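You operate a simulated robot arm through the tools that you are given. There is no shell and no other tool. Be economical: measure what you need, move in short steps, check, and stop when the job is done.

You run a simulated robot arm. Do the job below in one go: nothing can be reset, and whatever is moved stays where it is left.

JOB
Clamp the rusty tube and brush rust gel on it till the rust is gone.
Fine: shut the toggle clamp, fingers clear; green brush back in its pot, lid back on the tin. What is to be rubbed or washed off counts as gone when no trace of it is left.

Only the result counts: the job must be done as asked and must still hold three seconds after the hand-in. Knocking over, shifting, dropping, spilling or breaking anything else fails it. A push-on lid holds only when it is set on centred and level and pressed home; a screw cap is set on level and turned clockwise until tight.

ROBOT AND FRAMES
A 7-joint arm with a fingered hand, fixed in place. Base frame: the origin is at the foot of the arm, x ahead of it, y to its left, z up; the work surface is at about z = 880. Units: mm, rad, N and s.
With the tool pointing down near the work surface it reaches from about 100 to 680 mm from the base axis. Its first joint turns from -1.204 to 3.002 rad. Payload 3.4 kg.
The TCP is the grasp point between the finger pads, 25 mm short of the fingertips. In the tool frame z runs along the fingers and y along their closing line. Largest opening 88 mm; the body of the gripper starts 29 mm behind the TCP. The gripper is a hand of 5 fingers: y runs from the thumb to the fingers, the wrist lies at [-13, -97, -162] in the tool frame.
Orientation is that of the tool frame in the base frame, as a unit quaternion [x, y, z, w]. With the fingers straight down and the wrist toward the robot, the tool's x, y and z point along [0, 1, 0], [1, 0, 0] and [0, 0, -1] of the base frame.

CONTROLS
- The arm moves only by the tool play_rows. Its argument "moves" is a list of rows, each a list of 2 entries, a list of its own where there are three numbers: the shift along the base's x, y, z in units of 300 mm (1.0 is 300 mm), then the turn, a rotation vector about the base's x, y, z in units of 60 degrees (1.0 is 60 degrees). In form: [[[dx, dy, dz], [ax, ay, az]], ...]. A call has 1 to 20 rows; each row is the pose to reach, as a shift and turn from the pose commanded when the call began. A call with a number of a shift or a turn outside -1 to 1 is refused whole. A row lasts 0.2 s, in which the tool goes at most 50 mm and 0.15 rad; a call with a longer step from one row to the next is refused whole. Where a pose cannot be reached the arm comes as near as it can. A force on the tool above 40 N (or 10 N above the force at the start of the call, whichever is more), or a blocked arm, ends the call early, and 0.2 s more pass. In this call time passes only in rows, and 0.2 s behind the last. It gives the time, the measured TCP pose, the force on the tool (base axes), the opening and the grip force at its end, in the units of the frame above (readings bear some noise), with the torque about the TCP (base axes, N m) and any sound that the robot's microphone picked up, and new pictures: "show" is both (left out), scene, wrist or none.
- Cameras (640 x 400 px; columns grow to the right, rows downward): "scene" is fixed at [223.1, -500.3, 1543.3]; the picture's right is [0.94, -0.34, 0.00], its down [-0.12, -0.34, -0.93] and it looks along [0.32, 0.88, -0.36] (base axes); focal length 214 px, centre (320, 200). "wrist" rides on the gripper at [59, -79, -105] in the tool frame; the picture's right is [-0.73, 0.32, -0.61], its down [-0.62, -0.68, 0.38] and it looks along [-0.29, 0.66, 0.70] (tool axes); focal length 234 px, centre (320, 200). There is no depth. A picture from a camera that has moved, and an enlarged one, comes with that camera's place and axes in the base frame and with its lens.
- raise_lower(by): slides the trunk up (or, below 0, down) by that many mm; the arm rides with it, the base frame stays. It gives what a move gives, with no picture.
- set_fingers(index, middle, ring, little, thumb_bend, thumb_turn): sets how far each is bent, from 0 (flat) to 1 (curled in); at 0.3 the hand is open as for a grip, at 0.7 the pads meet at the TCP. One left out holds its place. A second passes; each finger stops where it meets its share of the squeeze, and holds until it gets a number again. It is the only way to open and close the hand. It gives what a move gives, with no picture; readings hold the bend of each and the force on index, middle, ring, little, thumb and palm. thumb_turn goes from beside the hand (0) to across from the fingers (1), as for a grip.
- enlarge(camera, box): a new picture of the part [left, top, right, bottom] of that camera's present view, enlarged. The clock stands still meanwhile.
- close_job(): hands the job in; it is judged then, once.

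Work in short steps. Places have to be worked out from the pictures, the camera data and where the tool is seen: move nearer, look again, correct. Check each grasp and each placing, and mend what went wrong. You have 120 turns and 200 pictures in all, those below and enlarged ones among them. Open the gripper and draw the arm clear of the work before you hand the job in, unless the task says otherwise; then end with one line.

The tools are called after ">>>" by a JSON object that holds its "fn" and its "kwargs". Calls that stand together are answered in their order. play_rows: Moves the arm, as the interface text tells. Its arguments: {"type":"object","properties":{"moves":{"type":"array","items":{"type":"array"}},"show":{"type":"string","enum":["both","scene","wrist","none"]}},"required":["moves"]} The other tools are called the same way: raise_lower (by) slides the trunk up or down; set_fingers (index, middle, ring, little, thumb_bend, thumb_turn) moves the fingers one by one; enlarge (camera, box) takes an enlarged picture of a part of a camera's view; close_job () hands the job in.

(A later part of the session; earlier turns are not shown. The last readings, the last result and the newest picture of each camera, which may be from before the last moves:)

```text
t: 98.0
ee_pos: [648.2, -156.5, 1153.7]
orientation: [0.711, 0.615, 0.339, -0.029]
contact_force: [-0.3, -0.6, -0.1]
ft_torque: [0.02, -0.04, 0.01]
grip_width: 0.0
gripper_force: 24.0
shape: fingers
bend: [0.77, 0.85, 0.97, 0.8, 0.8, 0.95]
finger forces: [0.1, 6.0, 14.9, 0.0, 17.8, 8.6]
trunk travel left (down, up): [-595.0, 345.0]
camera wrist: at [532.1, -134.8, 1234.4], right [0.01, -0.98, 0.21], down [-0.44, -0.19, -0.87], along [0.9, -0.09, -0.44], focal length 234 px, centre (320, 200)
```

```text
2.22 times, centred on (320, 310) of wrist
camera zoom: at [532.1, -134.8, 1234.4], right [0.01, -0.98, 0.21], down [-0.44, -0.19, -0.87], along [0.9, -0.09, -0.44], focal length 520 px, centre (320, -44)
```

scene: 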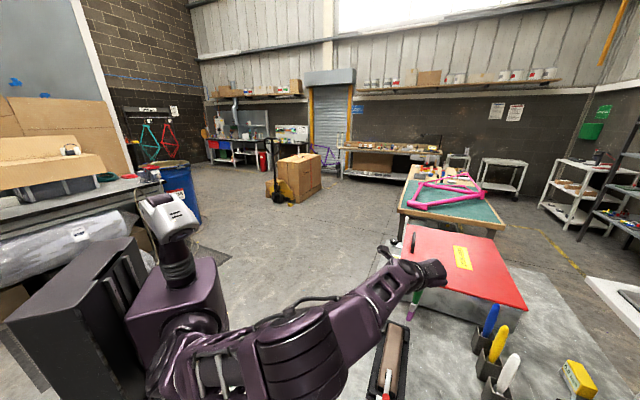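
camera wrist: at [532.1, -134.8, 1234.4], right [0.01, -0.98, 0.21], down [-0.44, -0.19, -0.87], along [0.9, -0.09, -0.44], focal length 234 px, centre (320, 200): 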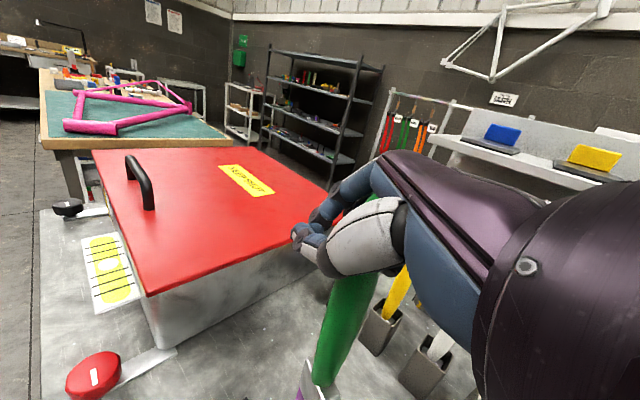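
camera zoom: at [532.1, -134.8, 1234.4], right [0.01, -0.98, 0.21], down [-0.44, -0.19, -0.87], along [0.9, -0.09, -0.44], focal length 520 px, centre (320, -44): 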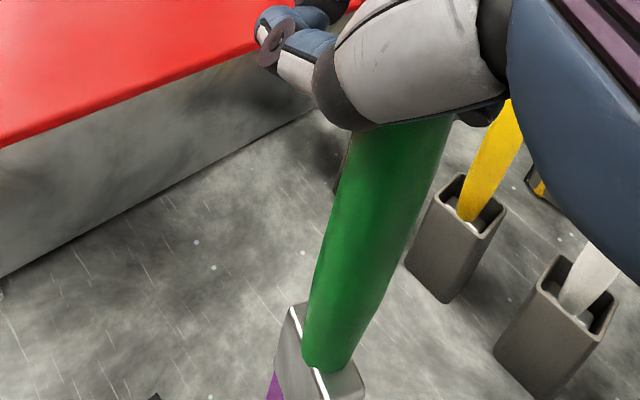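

Residual lean is about 6°; I correct it, then swing toward the pot with a −25° yaw.

>>> {"fn": "play_rows", "kwargs": {"moves": [[[0, -0.1, 0], [0.053, -0.088, 0]]], "show": "none"}}

>>> {"fn": "play_rows", "kwargs": {"moves": [[[0.01, -0.12, 0], [0, 0, -0.08]], [[0.03, -0.24, 0], [0, 0, -0.16]], [[0.05, -0.37, 0], [0, 0, -0.24]], [[0.08, -0.5, 0], [0, 0, -0.32]], [[0.11, -0.62, -0.02], [0, 0, -0.42]], [[0.13, -0.7, -0.04], [0, 0, -0.42]]]}}

>>> {"fn": "enlarge", "kwargs": {"camera": "wrist", "box": [160, 200, 420, 400]}}

>>> {"fn": "enlarge", "kwargs": {"camera": "scene", "box": [450, 280, 580, 400]}}

```text
t: 98.5
ee_pos: [648.5, -189.3, 1153.3]
orientation: [0.694, 0.606, 0.389, -0.018]
contact_force: [-0.5, -1.0, 0.2]
ft_torque: [0.04, -0.04, 0.0]
grip_width: 0.0
gripper_force: 23.3
shape: fingers
bend: [0.77, 0.85, 0.97, 0.8, 0.8, 0.95]
finger forces: [0.0, 5.9, 14.9, 0.1, 17.6, 8.5]
trunk travel left (down, up): [-595.0, 345.0]
```

```text
t: 99.8
ee_pos: [689.6, -395.1, 1140.0]
orientation: [0.81, 0.44, 0.383, 0.067]
contact_force: [-0.4, 0.5, -0.2]
ft_torque: [-0.02, -0.06, -0.02]
grip_width: 0.0
gripper_force: 22.8
shape: fingers
bend: [0.77, 0.85, 0.97, 0.8, 0.8, 0.95]
finger forces: [0.0, 5.8, 14.3, 0.0, 17.0, 8.1]
trunk travel left (down, up): [-595.0, 345.0]
camera wrist: at [587.0, -325.7, 1210.9], right [-0.43, -0.89, 0.16], down [-0.39, 0.02, -0.92], along [0.81, -0.46, -0.36], focal length 234 px, centre (320, 200)
```

scene: 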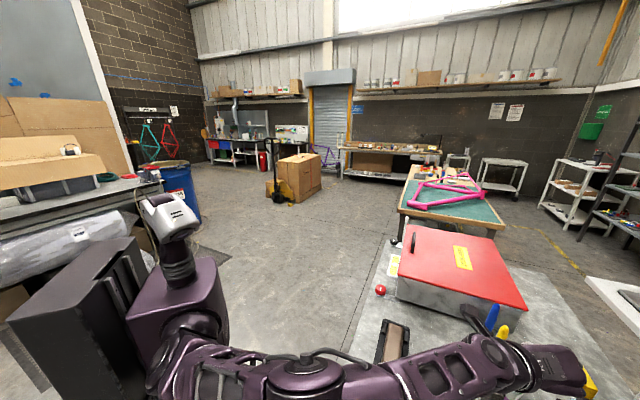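
wrist: 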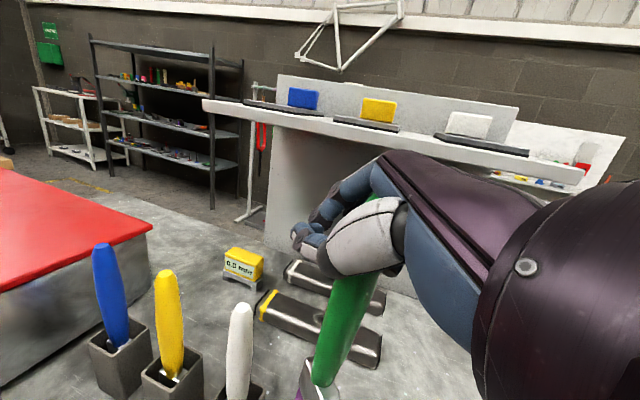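

```text
2.00 times, centred on (290, 300) of wrist
camera zoom: at [587.0, -325.7, 1210.9], right [-0.43, -0.89, 0.16], down [-0.39, 0.02, -0.92], along [0.81, -0.46, -0.36], focal length 468 px, centre (380, 0)
```

zoom: 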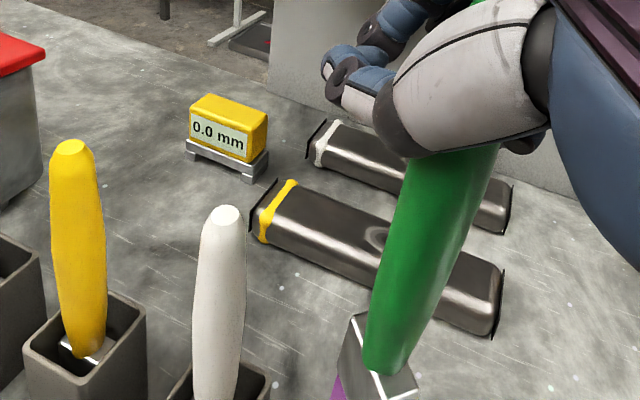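

```text
3.33 times, centred on (515, 340) of scene
camera zoom: at [223.1, -500.3, 1543.3], right [0.94, -0.34, 0.0], down [-0.12, -0.34, -0.93], along [0.32, 0.88, -0.36], focal length 715 px, centre (-330, -267)
```

zoom: 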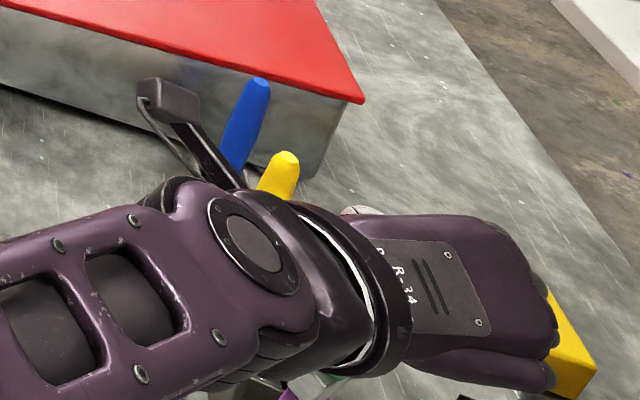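

The pot and bristle tip are just out of both frames. I back the hand off and up a little so both cameras can see the tip and the pot.

>>> {"fn": "play_rows", "kwargs": {"moves": [[[-0.1, 0.06, 0.08], [0, 0, 0]], [[-0.22, 0.14, 0.14], [0, 0, 0]]], "show": "none"}}

>>> {"fn": "enlarge", "kwargs": {"camera": "wrist", "box": [160, 200, 420, 400]}}

>>> {"fn": "enlarge", "kwargs": {"camera": "scene", "box": [420, 300, 550, 400]}}

```text
t: 100.5
ee_pos: [620.7, -353.3, 1182.7]
orientation: [0.809, 0.44, 0.383, 0.068]
contact_force: [0.0, 0.4, 0.0]
ft_torque: [-0.01, -0.01, -0.03]
grip_width: 0.0
gripper_force: 21.7
shape: fingers
bend: [0.77, 0.85, 0.96, 0.8, 0.8, 0.95]
finger forces: [0.1, 5.6, 14.0, 0.0, 16.6, 7.9]
trunk travel left (down, up): [-595.0, 345.0]
```

```text
2.00 times, centred on (290, 300) of wrist
camera zoom: at [517.5, -283.7, 1253.8], right [-0.43, -0.89, 0.16], down [-0.39, 0.02, -0.92], along [0.81, -0.46, -0.35], focal length 468 px, centre (380, 0)
```

zoom: 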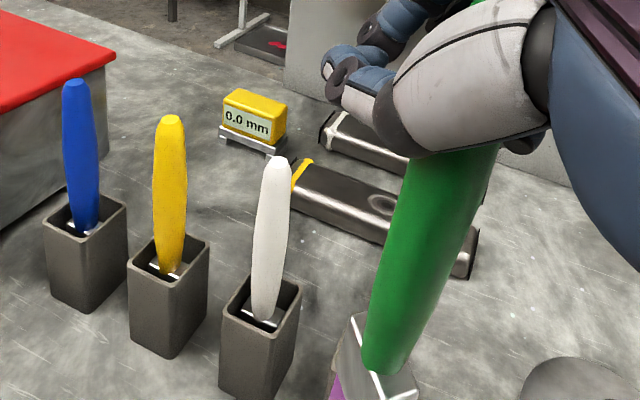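

```text
4.00 times, centred on (485, 350) of scene
camera zoom: at [223.1, -500.3, 1543.3], right [0.94, -0.34, 0.0], down [-0.12, -0.34, -0.93], along [0.32, 0.88, -0.36], focal length 858 px, centre (-340, -400)
```

zoom: 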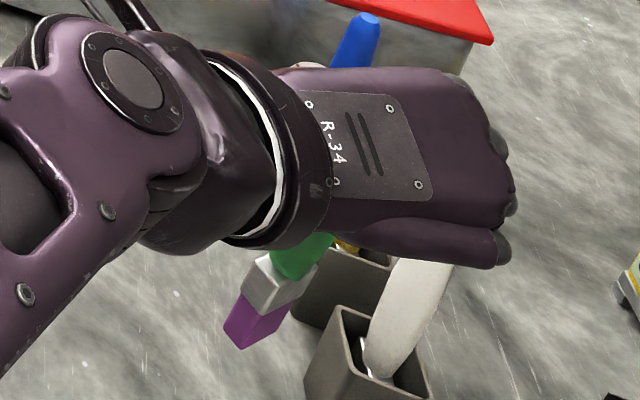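

The tip is now triangulated at offset (-29,+6,-134) from the TCP with the brush leaning 7° inward. I tilt the hand outward by that much and check again.

>>> {"fn": "play_rows", "kwargs": {"moves": [[[0, 0, 0], [-0.07, -0.1, 0]]], "show": "none"}}

>>> {"fn": "enlarge", "kwargs": {"camera": "wrist", "box": [160, 200, 420, 400]}}

>>> {"fn": "enlarge", "kwargs": {"camera": "scene", "box": [420, 300, 550, 400]}}

```text
t: 100.8
ee_pos: [623.2, -354.6, 1183.5]
orientation: [0.785, 0.449, 0.409, 0.12]
contact_force: [-0.7, -0.9, 0.3]
ft_torque: [-0.02, 0.01, 0.03]
grip_width: 0.0
gripper_force: 21.3
shape: fingers
bend: [0.77, 0.85, 0.96, 0.8, 0.8, 0.95]
finger forces: [0.1, 5.6, 13.8, 0.1, 16.2, 7.7]
trunk travel left (down, up): [-595.0, 345.0]
```

```text
2.00 times, centred on (290, 300) of wrist
camera zoom: at [512.6, -280.1, 1237.2], right [-0.45, -0.88, 0.18], down [-0.29, -0.05, -0.96], along [0.85, -0.48, -0.23], focal length 468 px, centre (380, 0)
```

zoom: 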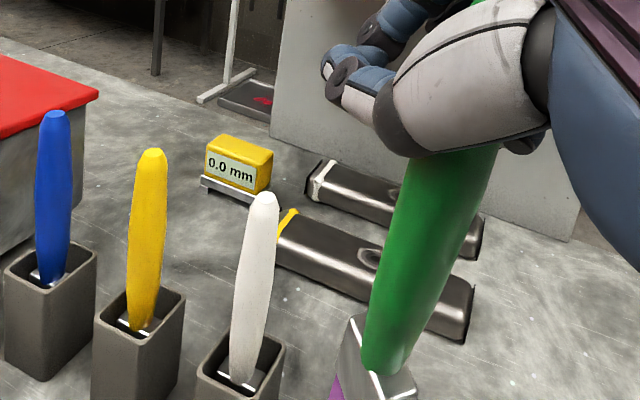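

```text
4.00 times, centred on (485, 350) of scene
camera zoom: at [223.1, -500.3, 1543.3], right [0.94, -0.34, 0.0], down [-0.12, -0.34, -0.93], along [0.32, 0.88, -0.36], focal length 858 px, centre (-340, -400)
```

zoom: 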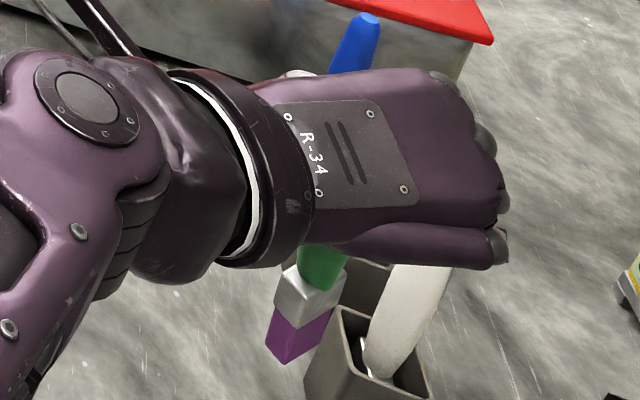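

The tip offset is now about (-12,-4,-137) with a slight 4–5° lean toward +u; pots extrapolate to a green-pot centre at (669.5,-405.5), rim z≈945. I correct the lean and move over the pot, tip about 20 mm above the rim.

>>> {"fn": "play_rows", "kwargs": {"moves": [[[0, 0, 0], [-0.05, 0.059, 0]], [[0.12, -0.07, 0], [-0.05, 0.059, 0]], [[0.22, -0.133, -0.05], [-0.05, 0.059, 0]], [[0.22, -0.133, -0.18], [-0.05, 0.059, 0]], [[0.22, -0.133, -0.26], [-0.05, 0.059, 0]]], "show": "wrist"}}

>>> {"fn": "enlarge", "kwargs": {"camera": "wrist", "box": [160, 240, 420, 400]}}

```text
t: 102.0
ee_pos: [690.6, -391.7, 1105.5]
orientation: [0.794, 0.464, 0.372, 0.126]
contact_force: [0.3, 0.7, -0.1]
ft_torque: [0.0, -0.01, -0.03]
grip_width: 0.0
gripper_force: 20.8
shape: fingers
bend: [0.77, 0.85, 0.96, 0.8, 0.8, 0.95]
finger forces: [0.0, 5.4, 13.2, 0.0, 15.1, 7.4]
trunk travel left (down, up): [-595.0, 345.0]
camera wrist: at [583.7, -314.8, 1162.3], right [-0.43, -0.86, 0.25], down [-0.35, -0.1, -0.93], along [0.83, -0.49, -0.26], focal length 234 px, centre (320, 200)
```

wrist: 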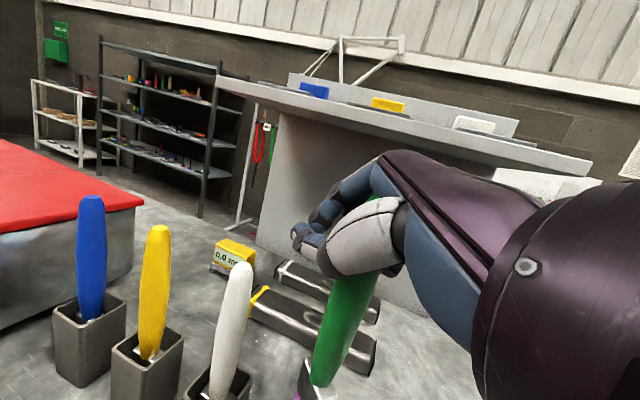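

```text
2.46 times, centred on (290, 320) of wrist
camera zoom: at [583.7, -314.8, 1162.3], right [-0.43, -0.86, 0.25], down [-0.35, -0.1, -0.93], along [0.83, -0.49, -0.26], focal length 576 px, centre (394, -95)
```

zoom: 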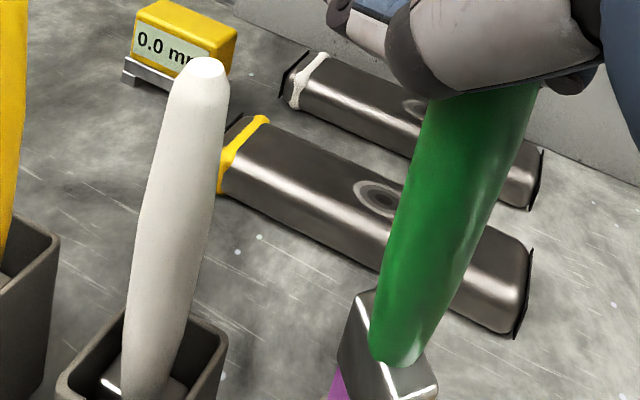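

The brush is near vertical and predicted over the pot centre. I lower in stages, watching the force.

>>> {"fn": "play_rows", "kwargs": {"moves": [[[0, -0.005, -0.05], [0, 0, 0]], [[0, -0.005, -0.09], [0, 0, 0]]], "show": "none"}}

>>> {"fn": "play_rows", "kwargs": {"moves": [[[0, 0, -0.03], [0, 0, 0]], [[0, 0, -0.05], [0, 0, 0]]], "show": "wrist"}}

```text
t: 102.7
ee_pos: [690.4, -391.9, 1097.2]
orientation: [0.788, 0.462, 0.384, 0.133]
contact_force: [-1.2, 0.6, 28.1]
ft_torque: [0.01, 1.18, 0.03]
grip_width: 0.0
gripper_force: 31.0
shape: fingers
bend: [0.77, 0.86, 0.97, 0.8, 0.8, 0.95]
finger forces: [0.0, 4.5, 13.6, 0.0, 20.5, 24.7]
trunk travel left (down, up): [-595.0, 345.0]
stopped in row 2: the force on the tool passed its limit at 42 N (the readings are from after the stop); the commanded pose is now the measured one
```

```text
t: 103.1
ee_pos: [691.5, -391.1, 1097.9]
orientation: [0.786, 0.461, 0.389, 0.137]
contact_force: [-0.9, 0.8, 29.0]
ft_torque: [0.07, 1.27, 0.01]
grip_width: 0.0
gripper_force: 32.9
shape: fingers
bend: [0.77, 0.86, 0.97, 0.8, 0.8, 0.95]
finger forces: [0.0, 4.5, 13.4, 0.1, 21.7, 26.8]
trunk travel left (down, up): [-595.0, 345.0]
stopped in row 2: the force on the tool passed its limit at 45 N (the readings are from after the stop); the commanded pose is now the measured one
camera wrist: at [581.9, -314.4, 1150.5], right [-0.45, -0.86, 0.23], down [-0.31, -0.1, -0.95], along [0.84, -0.49, -0.22], focal length 234 px, centre (320, 200)
```

wrist: 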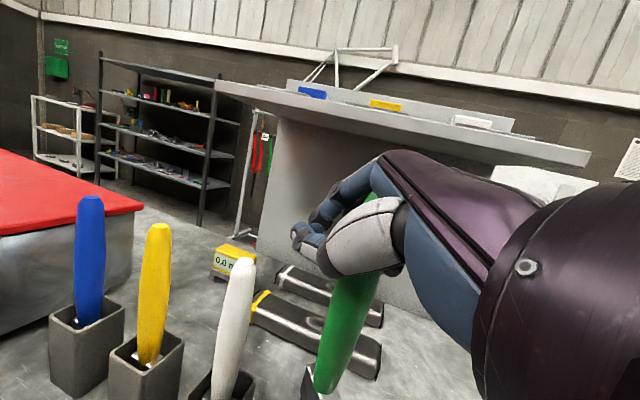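

The brush bottom hit the pot's near rim: the torque puts the contact about 40 mm inward and level in y, so the tip is too far in by roughly (-5,+11). I lift off and look for any change in the brush's lean.

>>> {"fn": "play_rows", "kwargs": {"moves": [[[0, 0, 0.06], [0, 0, 0]], [[-0.1, 0.06, 0.16], [0, 0, 0]], [[-0.22, 0.14, 0.24], [0, 0, 0]]], "show": "none"}}

>>> {"fn": "enlarge", "kwargs": {"camera": "wrist", "box": [160, 200, 420, 400]}}

>>> {"fn": "enlarge", "kwargs": {"camera": "scene", "box": [420, 300, 550, 400]}}

```text
t: 103.9
ee_pos: [623.8, -349.2, 1160.0]
orientation: [0.789, 0.462, 0.383, 0.133]
contact_force: [0.4, 0.4, 0.4]
ft_torque: [0.02, 0.01, 0.0]
grip_width: 0.1
gripper_force: 22.7
shape: fingers
bend: [0.77, 0.85, 0.96, 0.8, 0.8, 0.95]
finger forces: [0.1, 5.7, 13.9, 0.0, 16.6, 9.1]
trunk travel left (down, up): [-595.0, 345.0]
```

```text
2.00 times, centred on (290, 300) of wrist
camera zoom: at [515.6, -272.3, 1214.1], right [-0.44, -0.86, 0.24], down [-0.32, -0.1, -0.94], along [0.84, -0.49, -0.24], focal length 468 px, centre (380, 0)
```

zoom: 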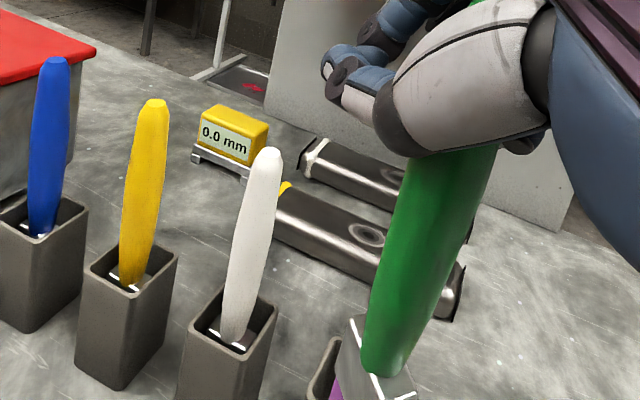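

```text
4.00 times, centred on (485, 350) of scene
camera zoom: at [223.1, -500.3, 1543.3], right [0.94, -0.34, 0.0], down [-0.12, -0.34, -0.93], along [0.32, 0.88, -0.36], focal length 858 px, centre (-340, -400)
```

zoom: 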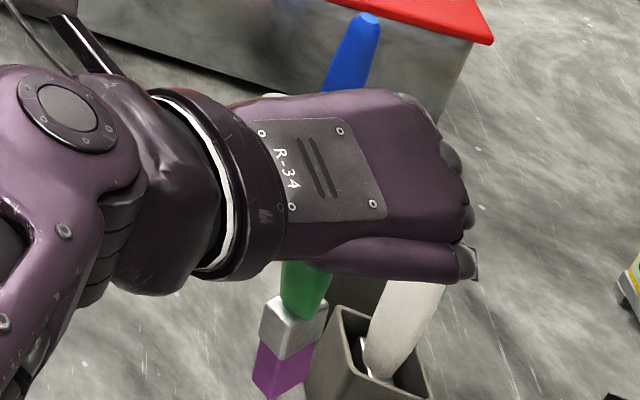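

Re-triangulating, the rim is higher (z≈962) and centred near (664,-401), which agrees with where contact occurred. I shift 8 mm outward from the last try and come down gently, using the torque to locate any contact.

>>> {"fn": "play_rows", "kwargs": {"moves": [[[0.1, -0.07, 0], [0, 0, 0]], [[0.244, -0.163, -0.02], [0, 0, 0]], [[0.244, -0.163, -0.14], [0, 0, 0]], [[0.244, -0.163, -0.17], [0, 0, 0]]], "show": "none"}}

>>> {"fn": "play_rows", "kwargs": {"moves": [[[0, 0, -0.02], [0, 0, 0]], [[0, 0, -0.04], [0, 0, 0]]], "show": "none"}}

```text
refused: row 2 steps farther than a row can; nothing moved
```

```text
t: 104.5
ee_pos: [625.7, -351.3, 1148.9]
orientation: [0.789, 0.461, 0.383, 0.134]
contact_force: [-0.1, 0.6, -1.0]
ft_torque: [0.0, -0.01, 0.01]
grip_width: 0.2
gripper_force: 22.6
shape: fingers
bend: [0.77, 0.85, 0.96, 0.8, 0.8, 0.95]
finger forces: [0.1, 5.7, 13.9, 0.0, 16.6, 9.0]
trunk travel left (down, up): [-595.0, 345.0]
```

One step was too long and refused; I redo it with finer steps.

>>> {"fn": "play_rows", "kwargs": {"moves": [[[0.08, -0.055, 0], [0, 0, 0]], [[0.16, -0.11, 0], [0, 0, 0]], [[0.24, -0.16, 0], [0, 0, 0]], [[0.24, -0.16, -0.1], [0, 0, 0]], [[0.24, -0.16, -0.13], [0, 0, 0]]], "show": "none"}}

>>> {"fn": "play_rows", "kwargs": {"moves": [[[0, 0, -0.02], [0, 0, 0]], [[0, 0, -0.035], [0, 0, 0]]], "show": "wrist"}}

```text
t: 105.7
ee_pos: [697.2, -397.4, 1111.2]
orientation: [0.789, 0.462, 0.383, 0.134]
contact_force: [0.7, -0.1, -0.7]
ft_torque: [-0.01, -0.03, -0.01]
grip_width: 0.0
gripper_force: 20.8
shape: fingers
bend: [0.77, 0.85, 0.96, 0.8, 0.8, 0.95]
finger forces: [0.1, 5.3, 13.0, 0.0, 15.4, 8.4]
trunk travel left (down, up): [-595.0, 345.0]
```

```text
t: 106.3
ee_pos: [696.2, -398.8, 1100.6]
orientation: [0.788, 0.462, 0.384, 0.134]
contact_force: [1.0, -0.1, -0.5]
ft_torque: [0.01, -0.02, 0.0]
grip_width: 0.0
gripper_force: 21.2
shape: fingers
bend: [0.77, 0.85, 0.96, 0.8, 0.8, 0.95]
finger forces: [0.1, 5.3, 13.1, 0.1, 15.4, 8.4]
trunk travel left (down, up): [-595.0, 345.0]
camera wrist: at [588.8, -321.5, 1153.6], right [-0.44, -0.86, 0.24], down [-0.32, -0.1, -0.94], along [0.84, -0.49, -0.24], focal length 234 px, centre (320, 200)
```

wrist: 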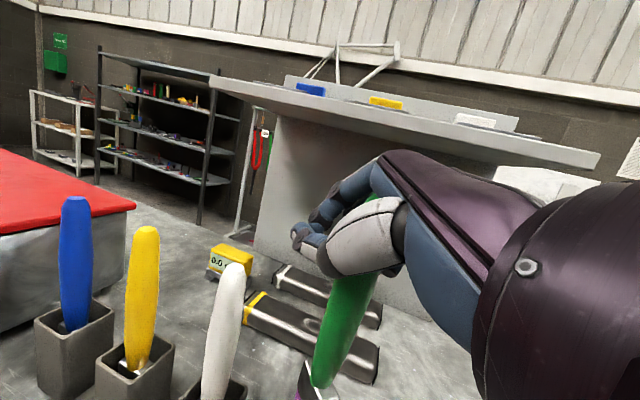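

Just above the earlier contact height with no touch. I keep lowering in about 6 mm steps.

>>> {"fn": "play_rows", "kwargs": {"moves": [[[0, 0, -0.02], [0, 0, 0]]], "show": "none"}}

>>> {"fn": "play_rows", "kwargs": {"moves": [[[0, 0, -0.02], [0, 0, 0]]], "show": "none"}}

```text
t: 106.7
ee_pos: [696.1, -396.9, 1096.9]
orientation: [0.787, 0.462, 0.385, 0.134]
contact_force: [-0.6, 0.4, 7.1]
ft_torque: [-0.06, 0.14, 0.02]
grip_width: 0.2
gripper_force: 22.5
shape: fingers
bend: [0.77, 0.85, 0.96, 0.8, 0.8, 0.95]
finger forces: [0.0, 6.2, 13.9, 0.1, 16.0, 9.7]
trunk travel left (down, up): [-595.0, 345.0]
```

```text
t: 107.1
ee_pos: [693.6, -396.7, 1095.1]
orientation: [0.786, 0.462, 0.387, 0.136]
contact_force: [-2.8, -0.4, 21.9]
ft_torque: [-0.12, 0.5, -0.04]
grip_width: 0.0
gripper_force: 25.9
shape: fingers
bend: [0.77, 0.86, 0.97, 0.8, 0.8, 0.95]
finger forces: [0.1, 7.2, 13.9, 0.0, 15.5, 15.7]
trunk travel left (down, up): [-595.0, 345.0]
```

Two contacts now bracket it: the bristle end spans offsets (-40,-1) to (-7,-8), so its centre is (-23,-5), and the pot centre (664,-401) fits both. I lift, move the TCP to (687,-396) and descend again.

>>> {"fn": "play_rows", "kwargs": {"moves": [[[0, 0, 0.05], [0, 0, 0]], [[-0.022, 0.003, 0.05], [0, 0, 0]], [[-0.022, 0.003, 0.02], [0, 0, 0]], [[-0.022, 0.003, 0.0], [0, 0, 0]]], "show": "none"}}

>>> {"fn": "play_rows", "kwargs": {"moves": [[[0, 0, -0.02], [0, 0, 0]]], "show": "none"}}

>>> {"fn": "play_rows", "kwargs": {"moves": [[[0, 0, -0.02], [0, 0, 0]]], "show": "none"}}

```text
t: 108.1
ee_pos: [690.9, -397.8, 1087.9]
orientation: [0.789, 0.461, 0.384, 0.134]
contact_force: [-0.3, 0.2, -0.3]
ft_torque: [0.01, -0.01, 0.0]
grip_width: 0.0
gripper_force: 22.4
shape: fingers
bend: [0.77, 0.85, 0.96, 0.8, 0.8, 0.95]
finger forces: [0.0, 5.7, 14.3, 0.1, 16.2, 8.7]
trunk travel left (down, up): [-595.0, 345.0]
```

```text
t: 108.5
ee_pos: [690.5, -398.5, 1081.6]
orientation: [0.788, 0.463, 0.384, 0.134]
contact_force: [-0.2, -0.3, -0.3]
ft_torque: [0.02, -0.02, 0.02]
grip_width: 0.1
gripper_force: 22.6
shape: fingers
bend: [0.77, 0.85, 0.96, 0.8, 0.8, 0.95]
finger forces: [0.1, 5.5, 14.3, 0.0, 16.3, 8.7]
trunk travel left (down, up): [-595.0, 345.0]
```

```text
t: 108.9
ee_pos: [691.8, -398.2, 1074.9]
orientation: [0.789, 0.461, 0.383, 0.133]
contact_force: [-0.2, 0.0, -0.6]
ft_torque: [0.03, 0.0, -0.04]
grip_width: 0.5
gripper_force: 22.7
shape: fingers
bend: [0.77, 0.85, 0.96, 0.8, 0.8, 0.95]
finger forces: [0.0, 5.6, 14.2, 0.0, 16.2, 8.6]
trunk travel left (down, up): [-595.0, 345.0]
```

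It's past the rim and inside the pot. I continue down in small steps.

>>> {"fn": "play_rows", "kwargs": {"moves": [[[0, 0, -0.02], [0, 0, 0]], [[0, 0, -0.04], [0, 0, 0]]], "show": "none"}}

>>> {"fn": "play_rows", "kwargs": {"moves": [[[0, 0, -0.02], [0, 0, 0]], [[0, 0, -0.04], [0, 0, 0]]], "show": "none"}}

>>> {"fn": "play_rows", "kwargs": {"moves": [[[0, 0, -0.02], [0, 0, 0]]], "show": "wrist"}}

```text
t: 109.5
ee_pos: [690.8, -396.8, 1070.3]
orientation: [0.789, 0.462, 0.382, 0.134]
contact_force: [0.3, -0.1, 0.1]
ft_torque: [0.02, -0.02, 0.0]
grip_width: 0.2
gripper_force: 22.3
shape: fingers
bend: [0.77, 0.85, 0.96, 0.8, 0.8, 0.95]
finger forces: [0.0, 5.6, 14.3, 0.1, 16.2, 8.6]
out of reach, approached as far as the arm can: row 2
trunk travel left (down, up): [-595.0, 345.0]
```

```text
t: 110.1
ee_pos: [690.8, -397.9, 1070.4]
orientation: [0.788, 0.463, 0.383, 0.133]
contact_force: [0.8, -0.9, -0.1]
ft_torque: [0.01, -0.03, 0.0]
grip_width: 0.0
gripper_force: 22.4
shape: fingers
bend: [0.77, 0.85, 0.96, 0.8, 0.8, 0.95]
finger forces: [0.0, 5.5, 14.4, 0.1, 16.2, 8.6]
out of reach, approached as far as the arm can: row 1, 2
trunk travel left (down, up): [-595.0, 345.0]
```

```text
t: 110.5
ee_pos: [691.3, -397.9, 1070.0]
orientation: [0.788, 0.462, 0.383, 0.133]
contact_force: [0.9, -0.5, -0.4]
ft_torque: [0.02, 0.0, 0.0]
grip_width: 0.1
gripper_force: 22.4
shape: fingers
bend: [0.77, 0.85, 0.96, 0.8, 0.8, 0.95]
finger forces: [0.0, 5.6, 14.3, 0.0, 16.2, 8.6]
out of reach, approached as far as the arm can: row 1
trunk travel left (down, up): [-595.0, 345.0]
camera wrist: at [583.2, -320.8, 1124.4], right [-0.44, -0.86, 0.24], down [-0.32, -0.1, -0.94], along [0.84, -0.49, -0.24], focal length 234 px, centre (320, 200)
```

wrist: 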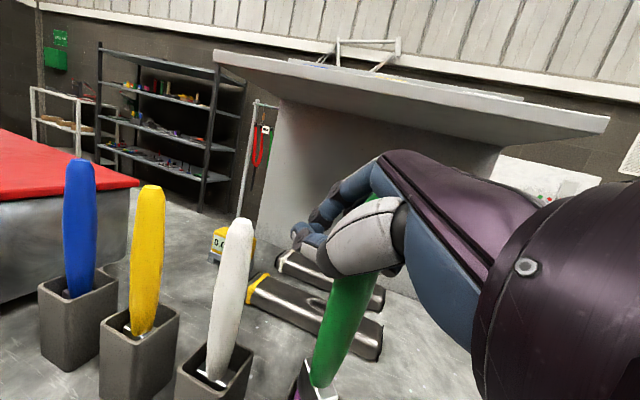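

The arm is at its low limit for this tilt, so I use the trunk to lower further, 10 mm at a time.

>>> {"fn": "raise_lower", "kwargs": {"by": -10}}

>>> {"fn": "raise_lower", "kwargs": {"by": -8}}

```text
t: 111.1
ee_pos: [690.5, -397.4, 1059.4]
orientation: [0.789, 0.462, 0.383, 0.133]
contact_force: [0.6, -0.2, 0.3]
ft_torque: [0.0, 0.0, -0.01]
grip_width: 0.0
gripper_force: 22.4
shape: fingers
bend: [0.77, 0.85, 0.96, 0.8, 0.8, 0.95]
finger forces: [0.0, 5.6, 14.3, 0.0, 16.2, 8.5]
trunk travel left (down, up): [-585.0, 355.0]
```

```text
t: 111.7
ee_pos: [691.7, -397.0, 1052.8]
orientation: [0.789, 0.462, 0.383, 0.133]
contact_force: [-0.3, -0.1, -0.9]
ft_torque: [-0.04, 0.02, -0.01]
grip_width: 0.0
gripper_force: 22.3
shape: fingers
bend: [0.77, 0.85, 0.96, 0.8, 0.8, 0.95]
finger forces: [0.0, 5.7, 14.3, 0.0, 16.1, 8.5]
trunk travel left (down, up): [-577.0, 363.0]
```

No contact yet; I keep lowering with the trunk.

>>> {"fn": "raise_lower", "kwargs": {"by": -7}}

>>> {"fn": "raise_lower", "kwargs": {"by": -5}}

```text
t: 112.2
ee_pos: [691.9, -398.5, 1044.9]
orientation: [0.789, 0.462, 0.383, 0.133]
contact_force: [0.4, 0.4, -0.5]
ft_torque: [0.04, -0.06, -0.03]
grip_width: 0.1
gripper_force: 22.6
shape: fingers
bend: [0.77, 0.85, 0.96, 0.8, 0.8, 0.95]
finger forces: [0.0, 5.6, 14.4, 0.0, 16.2, 8.6]
trunk travel left (down, up): [-570.0, 370.0]
```

```text
t: 112.8
ee_pos: [691.6, -398.2, 1039.0]
orientation: [0.789, 0.462, 0.383, 0.133]
contact_force: [0.6, 0.4, -0.1]
ft_torque: [0.02, -0.03, -0.02]
grip_width: 0.0
gripper_force: 22.1
shape: fingers
bend: [0.77, 0.85, 0.96, 0.8, 0.8, 0.95]
finger forces: [0.0, 5.6, 14.3, 0.0, 16.2, 8.6]
trunk travel left (down, up): [-565.0, 375.0]
```

Still free. Two more small lowers.

>>> {"fn": "raise_lower", "kwargs": {"by": -5}}

>>> {"fn": "raise_lower", "kwargs": {"by": -5}}

>>> {"fn": "enlarge", "kwargs": {"camera": "wrist", "box": [180, 200, 420, 400]}}

```text
t: 113.3
ee_pos: [690.9, -397.9, 1034.1]
orientation: [0.788, 0.462, 0.384, 0.133]
contact_force: [0.3, -0.6, -0.3]
ft_torque: [-0.03, -0.01, 0.0]
grip_width: 0.0
gripper_force: 22.3
shape: fingers
bend: [0.77, 0.85, 0.96, 0.8, 0.8, 0.95]
finger forces: [0.0, 5.6, 14.3, 0.1, 16.2, 8.6]
trunk travel left (down, up): [-560.0, 380.0]
```

```text
t: 113.8
ee_pos: [691.7, -398.5, 1030.6]
orientation: [0.789, 0.462, 0.383, 0.132]
contact_force: [-0.2, -0.8, -1.1]
ft_torque: [-0.03, 0.02, -0.02]
grip_width: 0.0
gripper_force: 22.1
shape: fingers
bend: [0.77, 0.85, 0.96, 0.8, 0.8, 0.95]
finger forces: [0.0, 5.5, 14.3, 0.1, 16.2, 8.7]
trunk travel left (down, up): [-555.0, 385.0]
```

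```text
2.00 times, centred on (300, 300) of wrist
camera zoom: at [583.1, -320.7, 1084.4], right [-0.44, -0.86, 0.24], down [-0.32, -0.1, -0.94], along [0.84, -0.49, -0.24], focal length 468 px, centre (360, 0)
```

zoom: 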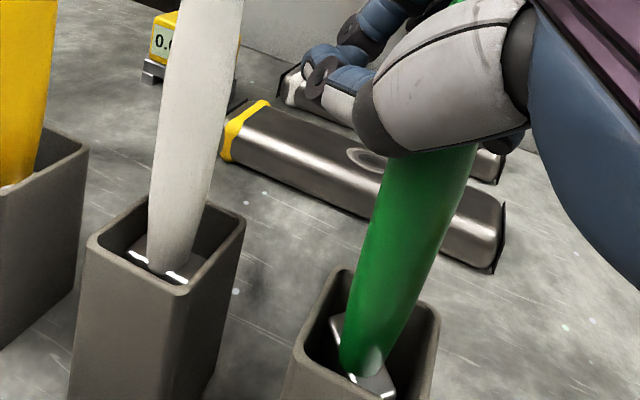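

The brush is clearly inside its pot, about as deep as the white one. I lower a few more millimetres to touch the floor before releasing.

>>> {"fn": "raise_lower", "kwargs": {"by": -4}}

>>> {"fn": "raise_lower", "kwargs": {"by": -4}}

```text
t: 114.4
ee_pos: [691.1, -397.1, 1027.9]
orientation: [0.788, 0.462, 0.384, 0.134]
contact_force: [0.2, -0.3, 4.3]
ft_torque: [0.0, 0.13, 0.03]
grip_width: 0.1
gripper_force: 22.6
shape: fingers
bend: [0.77, 0.85, 0.96, 0.8, 0.8, 0.95]
finger forces: [0.1, 5.9, 14.0, 0.0, 16.2, 9.4]
trunk travel left (down, up): [-551.0, 389.0]
```

```text
t: 114.9
ee_pos: [688.3, -397.0, 1027.9]
orientation: [0.788, 0.462, 0.385, 0.135]
contact_force: [-0.3, -0.4, 17.8]
ft_torque: [-0.11, 0.44, 0.0]
grip_width: 0.0
gripper_force: 25.7
shape: fingers
bend: [0.77, 0.86, 0.97, 0.8, 0.8, 0.95]
finger forces: [0.0, 7.1, 13.7, 0.1, 15.7, 14.2]
trunk travel left (down, up): [-547.0, 393.0]
```

Floor contact. I relieve the pressure, then open the hand fully.

>>> {"fn": "raise_lower", "kwargs": {"by": 4}}

>>> {"fn": "set_fingers", "kwargs": {"index": 0.3, "middle": 0.3, "ring": 0.3, "little": 0.3, "thumb_bend": 0.2}}

>>> {"fn": "enlarge", "kwargs": {"camera": "wrist", "box": [180, 160, 420, 400]}}

```text
t: 115.4
ee_pos: [688.9, -396.1, 1028.3]
orientation: [0.788, 0.462, 0.383, 0.134]
contact_force: [1.3, 0.3, 9.8]
ft_torque: [-0.01, 0.24, -0.01]
grip_width: 0.0
gripper_force: 23.9
shape: fingers
bend: [0.77, 0.86, 0.97, 0.8, 0.8, 0.95]
finger forces: [0.1, 7.0, 13.9, 0.0, 15.6, 11.9]
trunk travel left (down, up): [-551.0, 389.0]
```

```text
t: 116.4
ee_pos: [690.1, -396.0, 1026.8]
orientation: [0.789, 0.461, 0.383, 0.133]
contact_force: [0.2, -0.5, 3.9]
ft_torque: [-0.06, 0.15, -0.01]
grip_width: 91.0
gripper_force: 2.1
shape: fingers
bend: [0.3, 0.3, 0.3, 0.3, 0.2, 1.0]
finger forces: [0.1, 0.0, 0.1, 0.0, 0.0, 3.7]
trunk travel left (down, up): [-551.0, 389.0]
```

```text
1.67 times, centred on (300, 280) of wrist
camera zoom: at [582.4, -320.3, 1080.8], right [-0.44, -0.86, 0.24], down [-0.32, -0.1, -0.94], along [0.84, -0.49, -0.24], focal length 390 px, centre (353, 67)
```

zoom: 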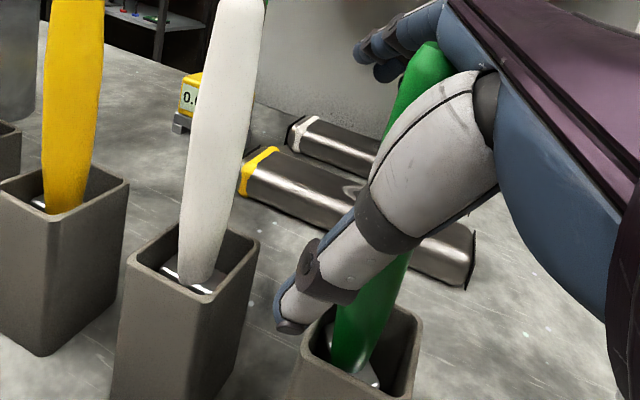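

The brush stands free in the pot, only touching the palm. I withdraw straight up along the handle.

>>> {"fn": "play_rows", "kwargs": {"moves": [[[0, 0, 0.05], [0, 0, 0]], [[0, 0, 0.13], [0, 0, 0]], [[0, 0, 0.22], [0, 0, 0]], [[0, 0, 0.32], [0, 0, 0]], [[-0.08, 0.04, 0.4], [0, 0, 0]], [[-0.2, 0.1, 0.45], [0, 0, 0]]], "show": "wrist"}}

```text
t: 117.8
ee_pos: [627.7, -368.3, 1163.6]
orientation: [0.789, 0.462, 0.383, 0.132]
contact_force: [-0.8, 0.1, 0.3]
ft_torque: [0.01, 0.03, 0.01]
grip_width: 90.8
gripper_force: 0.1
shape: fingers
bend: [0.3, 0.3, 0.3, 0.3, 0.2, 1.0]
finger forces: [0.0, 0.0, 0.0, 0.1, 0.1, 0.0]
trunk travel left (down, up): [-551.0, 389.0]
camera wrist: at [519.7, -290.9, 1217.1], right [-0.44, -0.86, 0.24], down [-0.32, -0.1, -0.94], along [0.84, -0.49, -0.24], focal length 234 px, centre (320, 200)
```

wrist: 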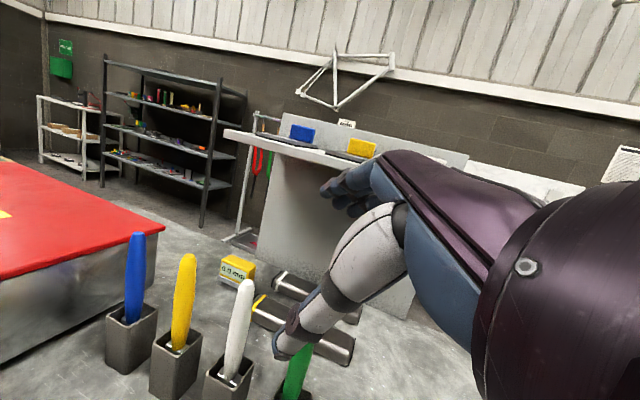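

The green brush stands in its pot. I now turn the hand back to straight down (yaw −62°) while moving toward the lid near (380,-525).

>>> {"fn": "play_rows", "kwargs": {"moves": [[[-0.08, -0.02, 0.02], [0.009, 0.1, -0.064]], [[-0.18, -0.07, 0.02], [0.0175, 0.2, -0.128]], [[-0.28, -0.12, 0.02], [0.026, 0.3, -0.192]], [[-0.38, -0.17, 0.02], [0.035, 0.4, -0.256]], [[-0.48, -0.23, 0.0], [0.044, 0.5, -0.32]], [[-0.57, -0.29, 0.0], [0.0525, 0.6, -0.384]], [[-0.66, -0.36, 0], [0.061, 0.7, -0.448]], [[-0.74, -0.44, 0], [0.07, 0.805, -0.513]], [[-0.8, -0.5, 0], [0.07, 0.805, -0.513]]], "show": "both"}}

```text
t: 119.8
ee_pos: [390.3, -518.4, 1160.3]
orientation: [0.97, 0.242, -0.001, 0.0]
contact_force: [0.1, 1.4, -0.3]
ft_torque: [0.01, 0.02, -0.01]
grip_width: 91.0
gripper_force: 0.1
shape: fingers
bend: [0.3, 0.3, 0.3, 0.3, 0.2, 1.0]
finger forces: [0.0, 0.1, 0.0, 0.1, 0.0, 0.0]
trunk travel left (down, up): [-551.0, 389.0]
camera wrist: at [407.3, -420.7, 1266.9], right [-0.49, -0.63, 0.61], down [-0.87, 0.31, -0.38], along [0.05, -0.72, -0.7], focal length 234 px, centre (320, 200)
```

scene: 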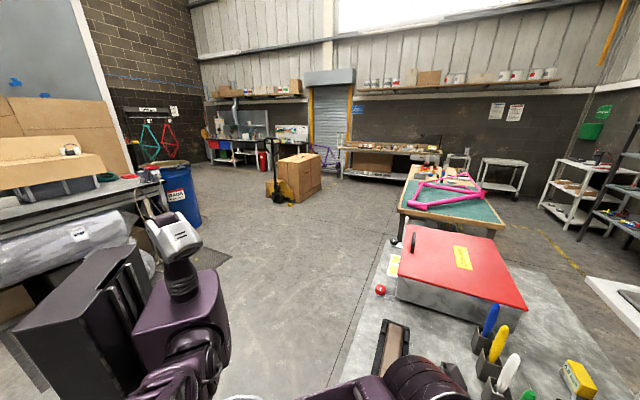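
wrist: 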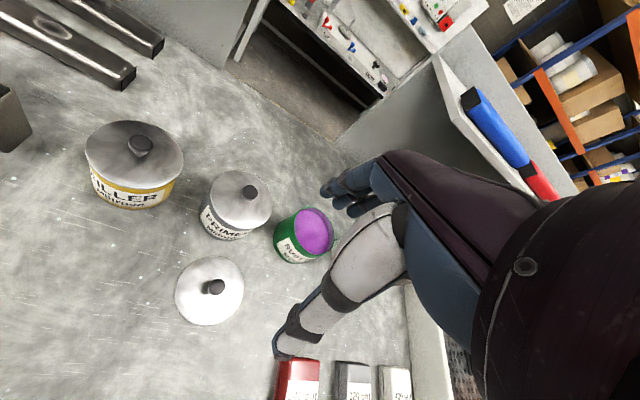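

The lid's knob is about (390,-524), matching where I released it. I preset the fingers as for the previous knob grip and descend above it.

>>> {"fn": "set_fingers", "kwargs": {"index": 0.55, "middle": 0.57, "ring": 0.95, "little": 0.95, "thumb_bend": 0.5}}

>>> {"fn": "play_rows", "kwargs": {"moves": [[[-0.037, -0.022, -0.12], [0, 0, 0]], [[-0.037, -0.022, -0.27], [0, 0, 0]], [[-0.037, -0.022, -0.42], [0, 0, 0]], [[-0.037, -0.022, -0.56], [0, 0, 0]], [[-0.037, -0.022, -0.68], [0, 0, 0]]], "show": "none"}}

>>> {"fn": "enlarge", "kwargs": {"camera": "wrist", "box": [200, 150, 400, 350]}}

```text
t: 120.8
ee_pos: [392.9, -518.1, 1162.1]
orientation: [0.97, 0.242, -0.001, 0.002]
contact_force: [0.6, -0.1, -0.1]
ft_torque: [-0.01, -0.02, -0.02]
grip_width: 36.4
gripper_force: 0.0
shape: fingers
bend: [0.55, 0.56, 0.95, 0.95, 0.5, 1.0]
finger forces: [0.1, 0.1, 0.0, 0.1, 0.0, 0.0]
trunk travel left (down, up): [-551.0, 389.0]
```

```text
t: 122.0
ee_pos: [380.9, -526.2, 956.8]
orientation: [0.97, 0.241, -0.001, 0.0]
contact_force: [0.8, -0.2, 0.4]
ft_torque: [0.02, -0.01, -0.02]
grip_width: 36.6
gripper_force: 0.1
shape: fingers
bend: [0.55, 0.56, 0.95, 0.95, 0.5, 1.0]
finger forces: [0.0, 0.0, 0.1, 0.1, 0.0, 0.0]
trunk travel left (down, up): [-551.0, 389.0]
```

```text
2.00 times, centred on (300, 250) of wrist
camera zoom: at [397.4, -427.5, 1060.7], right [-0.49, -0.63, 0.61], down [-0.87, 0.31, -0.38], along [0.05, -0.72, -0.7], focal length 468 px, centre (360, 100)
```

zoom: 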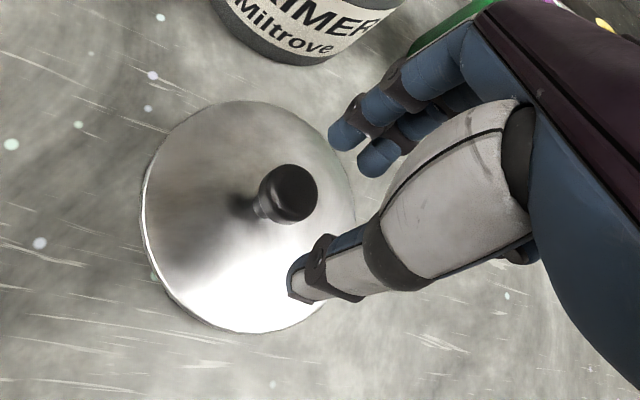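

The knob lines up between index and thumb as before. I descend to TCP z≈917 and check.

>>> {"fn": "play_rows", "kwargs": {"moves": [[[0, 0, -0.07], [0, 0, 0]], [[0, 0, -0.115], [0, 0, 0]], [[0, 0, -0.13], [0, 0, 0]]], "show": "none"}}

>>> {"fn": "enlarge", "kwargs": {"camera": "wrist", "box": [200, 150, 400, 350]}}

```text
t: 122.8
ee_pos: [379.5, -525.1, 918.7]
orientation: [0.97, 0.243, -0.001, 0.001]
contact_force: [-0.2, 0.0, 0.8]
ft_torque: [-0.03, -0.02, -0.03]
grip_width: 36.4
gripper_force: 0.4
shape: fingers
bend: [0.55, 0.56, 0.95, 0.95, 0.5, 1.0]
finger forces: [0.0, 0.6, 0.0, 0.1, 0.0, 0.0]
trunk travel left (down, up): [-551.0, 389.0]
```

```text
2.00 times, centred on (300, 250) of wrist
camera zoom: at [396.4, -426.3, 1022.7], right [-0.49, -0.63, 0.61], down [-0.87, 0.31, -0.38], along [0.05, -0.72, -0.69], focal length 468 px, centre (360, 100)
```

zoom: 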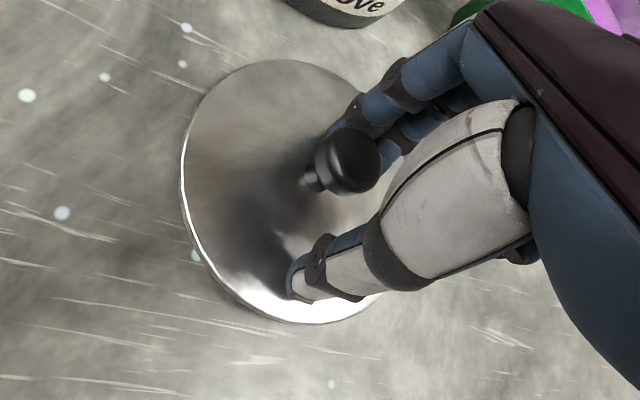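

The knob is between the pads. I close as before.

>>> {"fn": "set_fingers", "kwargs": {"index": 0.85, "middle": 0.85, "thumb_bend": 0.85}}

>>> {"fn": "play_rows", "kwargs": {"moves": [[[0, 0, 0.06], [0, 0, 0]], [[0, 0, 0.15], [0, 0, 0]]], "show": "wrist"}}

>>> {"fn": "enlarge", "kwargs": {"camera": "wrist", "box": [200, 150, 400, 350]}}

```text
t: 123.8
ee_pos: [380.2, -524.8, 919.4]
orientation: [0.97, 0.242, -0.001, 0.0]
contact_force: [0.1, -0.3, -0.4]
ft_torque: [0.01, 0.0, -0.03]
grip_width: 3.3
gripper_force: 16.0
shape: fingers
bend: [0.76, 0.84, 0.95, 0.95, 0.72, 1.0]
finger forces: [13.2, 0.2, 0.0, 0.0, 18.4, 0.0]
trunk travel left (down, up): [-551.0, 389.0]
```

```text
t: 124.4
ee_pos: [378.9, -525.0, 964.1]
orientation: [0.97, 0.242, -0.001, 0.0]
contact_force: [0.2, 0.5, -1.5]
ft_torque: [-0.02, 0.01, 0.0]
grip_width: 2.9
gripper_force: 15.3
shape: fingers
bend: [0.76, 0.84, 0.95, 0.95, 0.72, 1.0]
finger forces: [13.2, 0.1, 0.1, 0.0, 18.3, 0.1]
trunk travel left (down, up): [-551.0, 389.0]
camera wrist: at [395.0, -425.7, 1067.8], right [-0.49, -0.63, 0.61], down [-0.87, 0.31, -0.38], along [0.05, -0.72, -0.69], focal length 234 px, centre (320, 200)
```

wrist: 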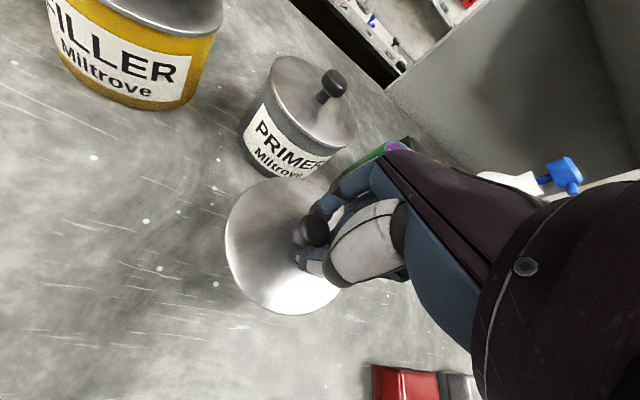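

```text
2.00 times, centred on (300, 250) of wrist
camera zoom: at [395.0, -425.7, 1067.8], right [-0.49, -0.63, 0.61], down [-0.87, 0.31, -0.38], along [0.05, -0.72, -0.69], focal length 468 px, centre (360, 100)
```

zoom: 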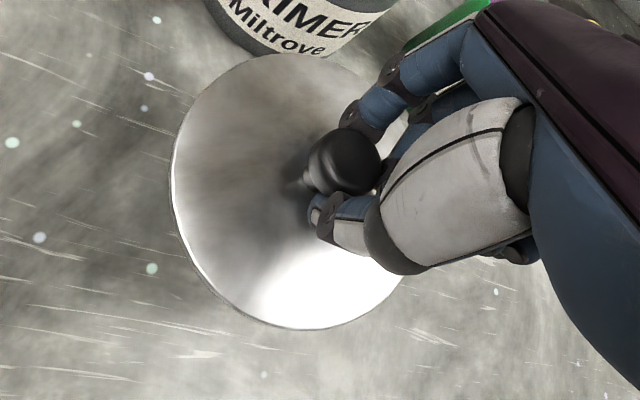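

The lid is held (about 5 mm lower in the hand than before, otherwise the same). I carry it back over the tin at a safe height.

>>> {"fn": "play_rows", "kwargs": {"moves": [[[0, 0, 0.15], [0, 0, 0]], [[0, -0.05, 0.28], [0, 0, 0]], [[-0.02, -0.18, 0.3], [0, 0, 0]], [[-0.03, -0.32, 0.3], [0, 0, 0]], [[-0.01, -0.45, 0.28], [0, 0, 0]], [[0.0, -0.562, 0.23], [0, 0, 0]]], "show": "wrist"}}

>>> {"fn": "enlarge", "kwargs": {"camera": "wrist", "box": [200, 150, 400, 350]}}

```text
t: 125.8
ee_pos: [381.7, -694.3, 1031.3]
orientation: [0.97, 0.243, -0.002, 0.001]
contact_force: [0.4, -0.3, 0.8]
ft_torque: [-0.01, 0.01, 0.02]
grip_width: 2.7
gripper_force: 16.0
shape: fingers
bend: [0.76, 0.84, 0.95, 0.95, 0.73, 1.0]
finger forces: [13.4, 0.0, 0.1, 0.1, 18.1, 0.0]
trunk travel left (down, up): [-551.0, 389.0]
camera wrist: at [397.8, -595.1, 1135.3], right [-0.49, -0.63, 0.61], down [-0.87, 0.31, -0.38], along [0.05, -0.72, -0.7], focal length 234 px, centre (320, 200)
```

wrist: 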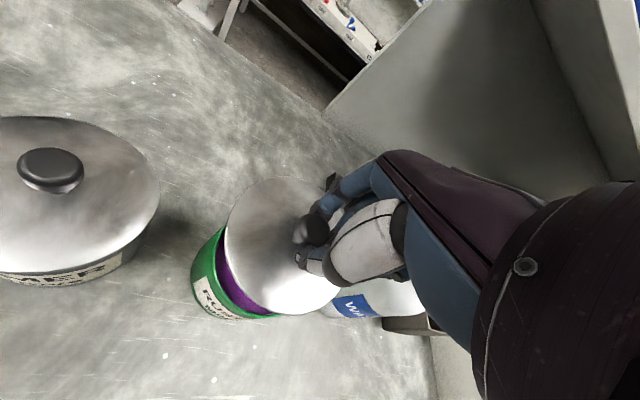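

```text
2.00 times, centred on (300, 250) of wrist
camera zoom: at [397.8, -595.1, 1135.3], right [-0.49, -0.63, 0.61], down [-0.87, 0.31, -0.38], along [0.05, -0.72, -0.7], focal length 468 px, centre (360, 100)
```

zoom: 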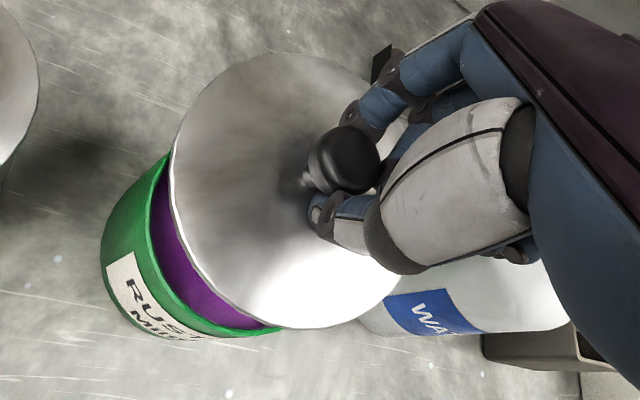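

Lid and tin centres agree to about 2 mm (389,-691 vs 388,-690). I nudge by a millimetre and lower to near contact.

>>> {"fn": "play_rows", "kwargs": {"moves": [[[-0.003, 0.003, -0.05], [0, 0, 0]], [[-0.003, 0.003, -0.09], [0, 0, 0]]], "show": "none"}}

>>> {"fn": "enlarge", "kwargs": {"camera": "wrist", "box": [200, 150, 400, 350]}}

```text
t: 126.4
ee_pos: [380.3, -692.0, 1004.8]
orientation: [0.97, 0.242, -0.001, 0.001]
contact_force: [0.4, -0.1, 0.3]
ft_torque: [0.05, 0.07, 0.05]
grip_width: 3.0
gripper_force: 16.5
shape: fingers
bend: [0.76, 0.84, 0.95, 0.95, 0.73, 1.0]
finger forces: [13.4, 0.1, 0.0, 0.0, 18.2, 0.1]
trunk travel left (down, up): [-551.0, 389.0]
```

```text
2.00 times, centred on (300, 250) of wrist
camera zoom: at [396.4, -593.6, 1109.9], right [-0.49, -0.62, 0.61], down [-0.87, 0.31, -0.38], along [0.05, -0.72, -0.69], focal length 468 px, centre (360, 100)
```

zoom: 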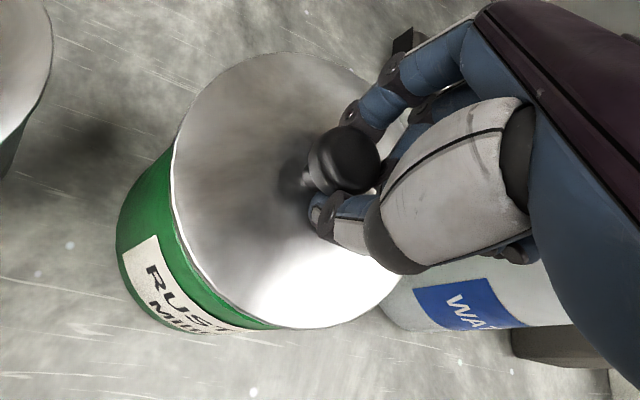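

The lid edge lies over the rim all round. I lower in small steps until it seats.

>>> {"fn": "play_rows", "kwargs": {"moves": [[[0, 0, -0.01], [0, 0, 0]], [[0, 0, -0.02], [0, 0, 0]]], "show": "none"}}

>>> {"fn": "play_rows", "kwargs": {"moves": [[[0, 0, -0.007], [0, 0, 0]], [[0, 0, -0.014], [0, 0, 0]]], "show": "none"}}

>>> {"fn": "enlarge", "kwargs": {"camera": "wrist", "box": [200, 150, 400, 350]}}

```text
t: 127.0
ee_pos: [379.2, -691.6, 1000.3]
orientation: [0.97, 0.243, 0.0, 0.001]
contact_force: [0.0, 0.4, 0.6]
ft_torque: [-0.02, -0.01, -0.02]
grip_width: 3.0
gripper_force: 15.7
shape: fingers
bend: [0.76, 0.84, 0.95, 0.95, 0.73, 1.0]
finger forces: [13.5, 0.0, 0.1, 0.0, 18.2, 0.0]
trunk travel left (down, up): [-551.0, 389.0]
```

```text
t: 127.6
ee_pos: [379.9, -692.4, 995.2]
orientation: [0.97, 0.242, -0.002, 0.0]
contact_force: [-0.3, -0.3, 0.2]
ft_torque: [-0.01, 0.01, 0.02]
grip_width: 2.8
gripper_force: 15.8
shape: fingers
bend: [0.76, 0.84, 0.95, 0.95, 0.73, 1.0]
finger forces: [13.4, 0.0, 0.0, 0.0, 18.2, 0.0]
trunk travel left (down, up): [-551.0, 389.0]
```

```text
2.00 times, centred on (300, 250) of wrist
camera zoom: at [395.6, -593.3, 1099.6], right [-0.49, -0.63, 0.61], down [-0.87, 0.31, -0.38], along [0.05, -0.72, -0.7], focal length 468 px, centre (360, 100)
```

zoom: 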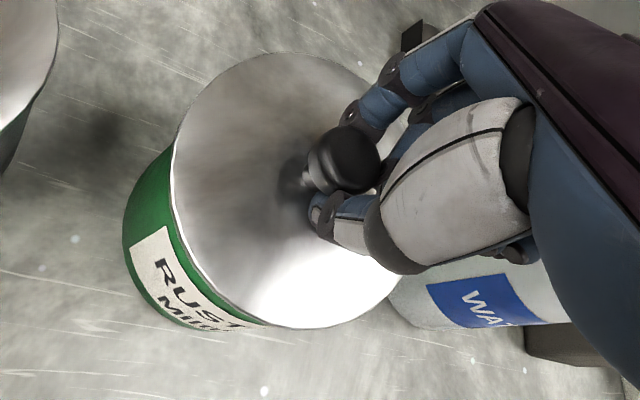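

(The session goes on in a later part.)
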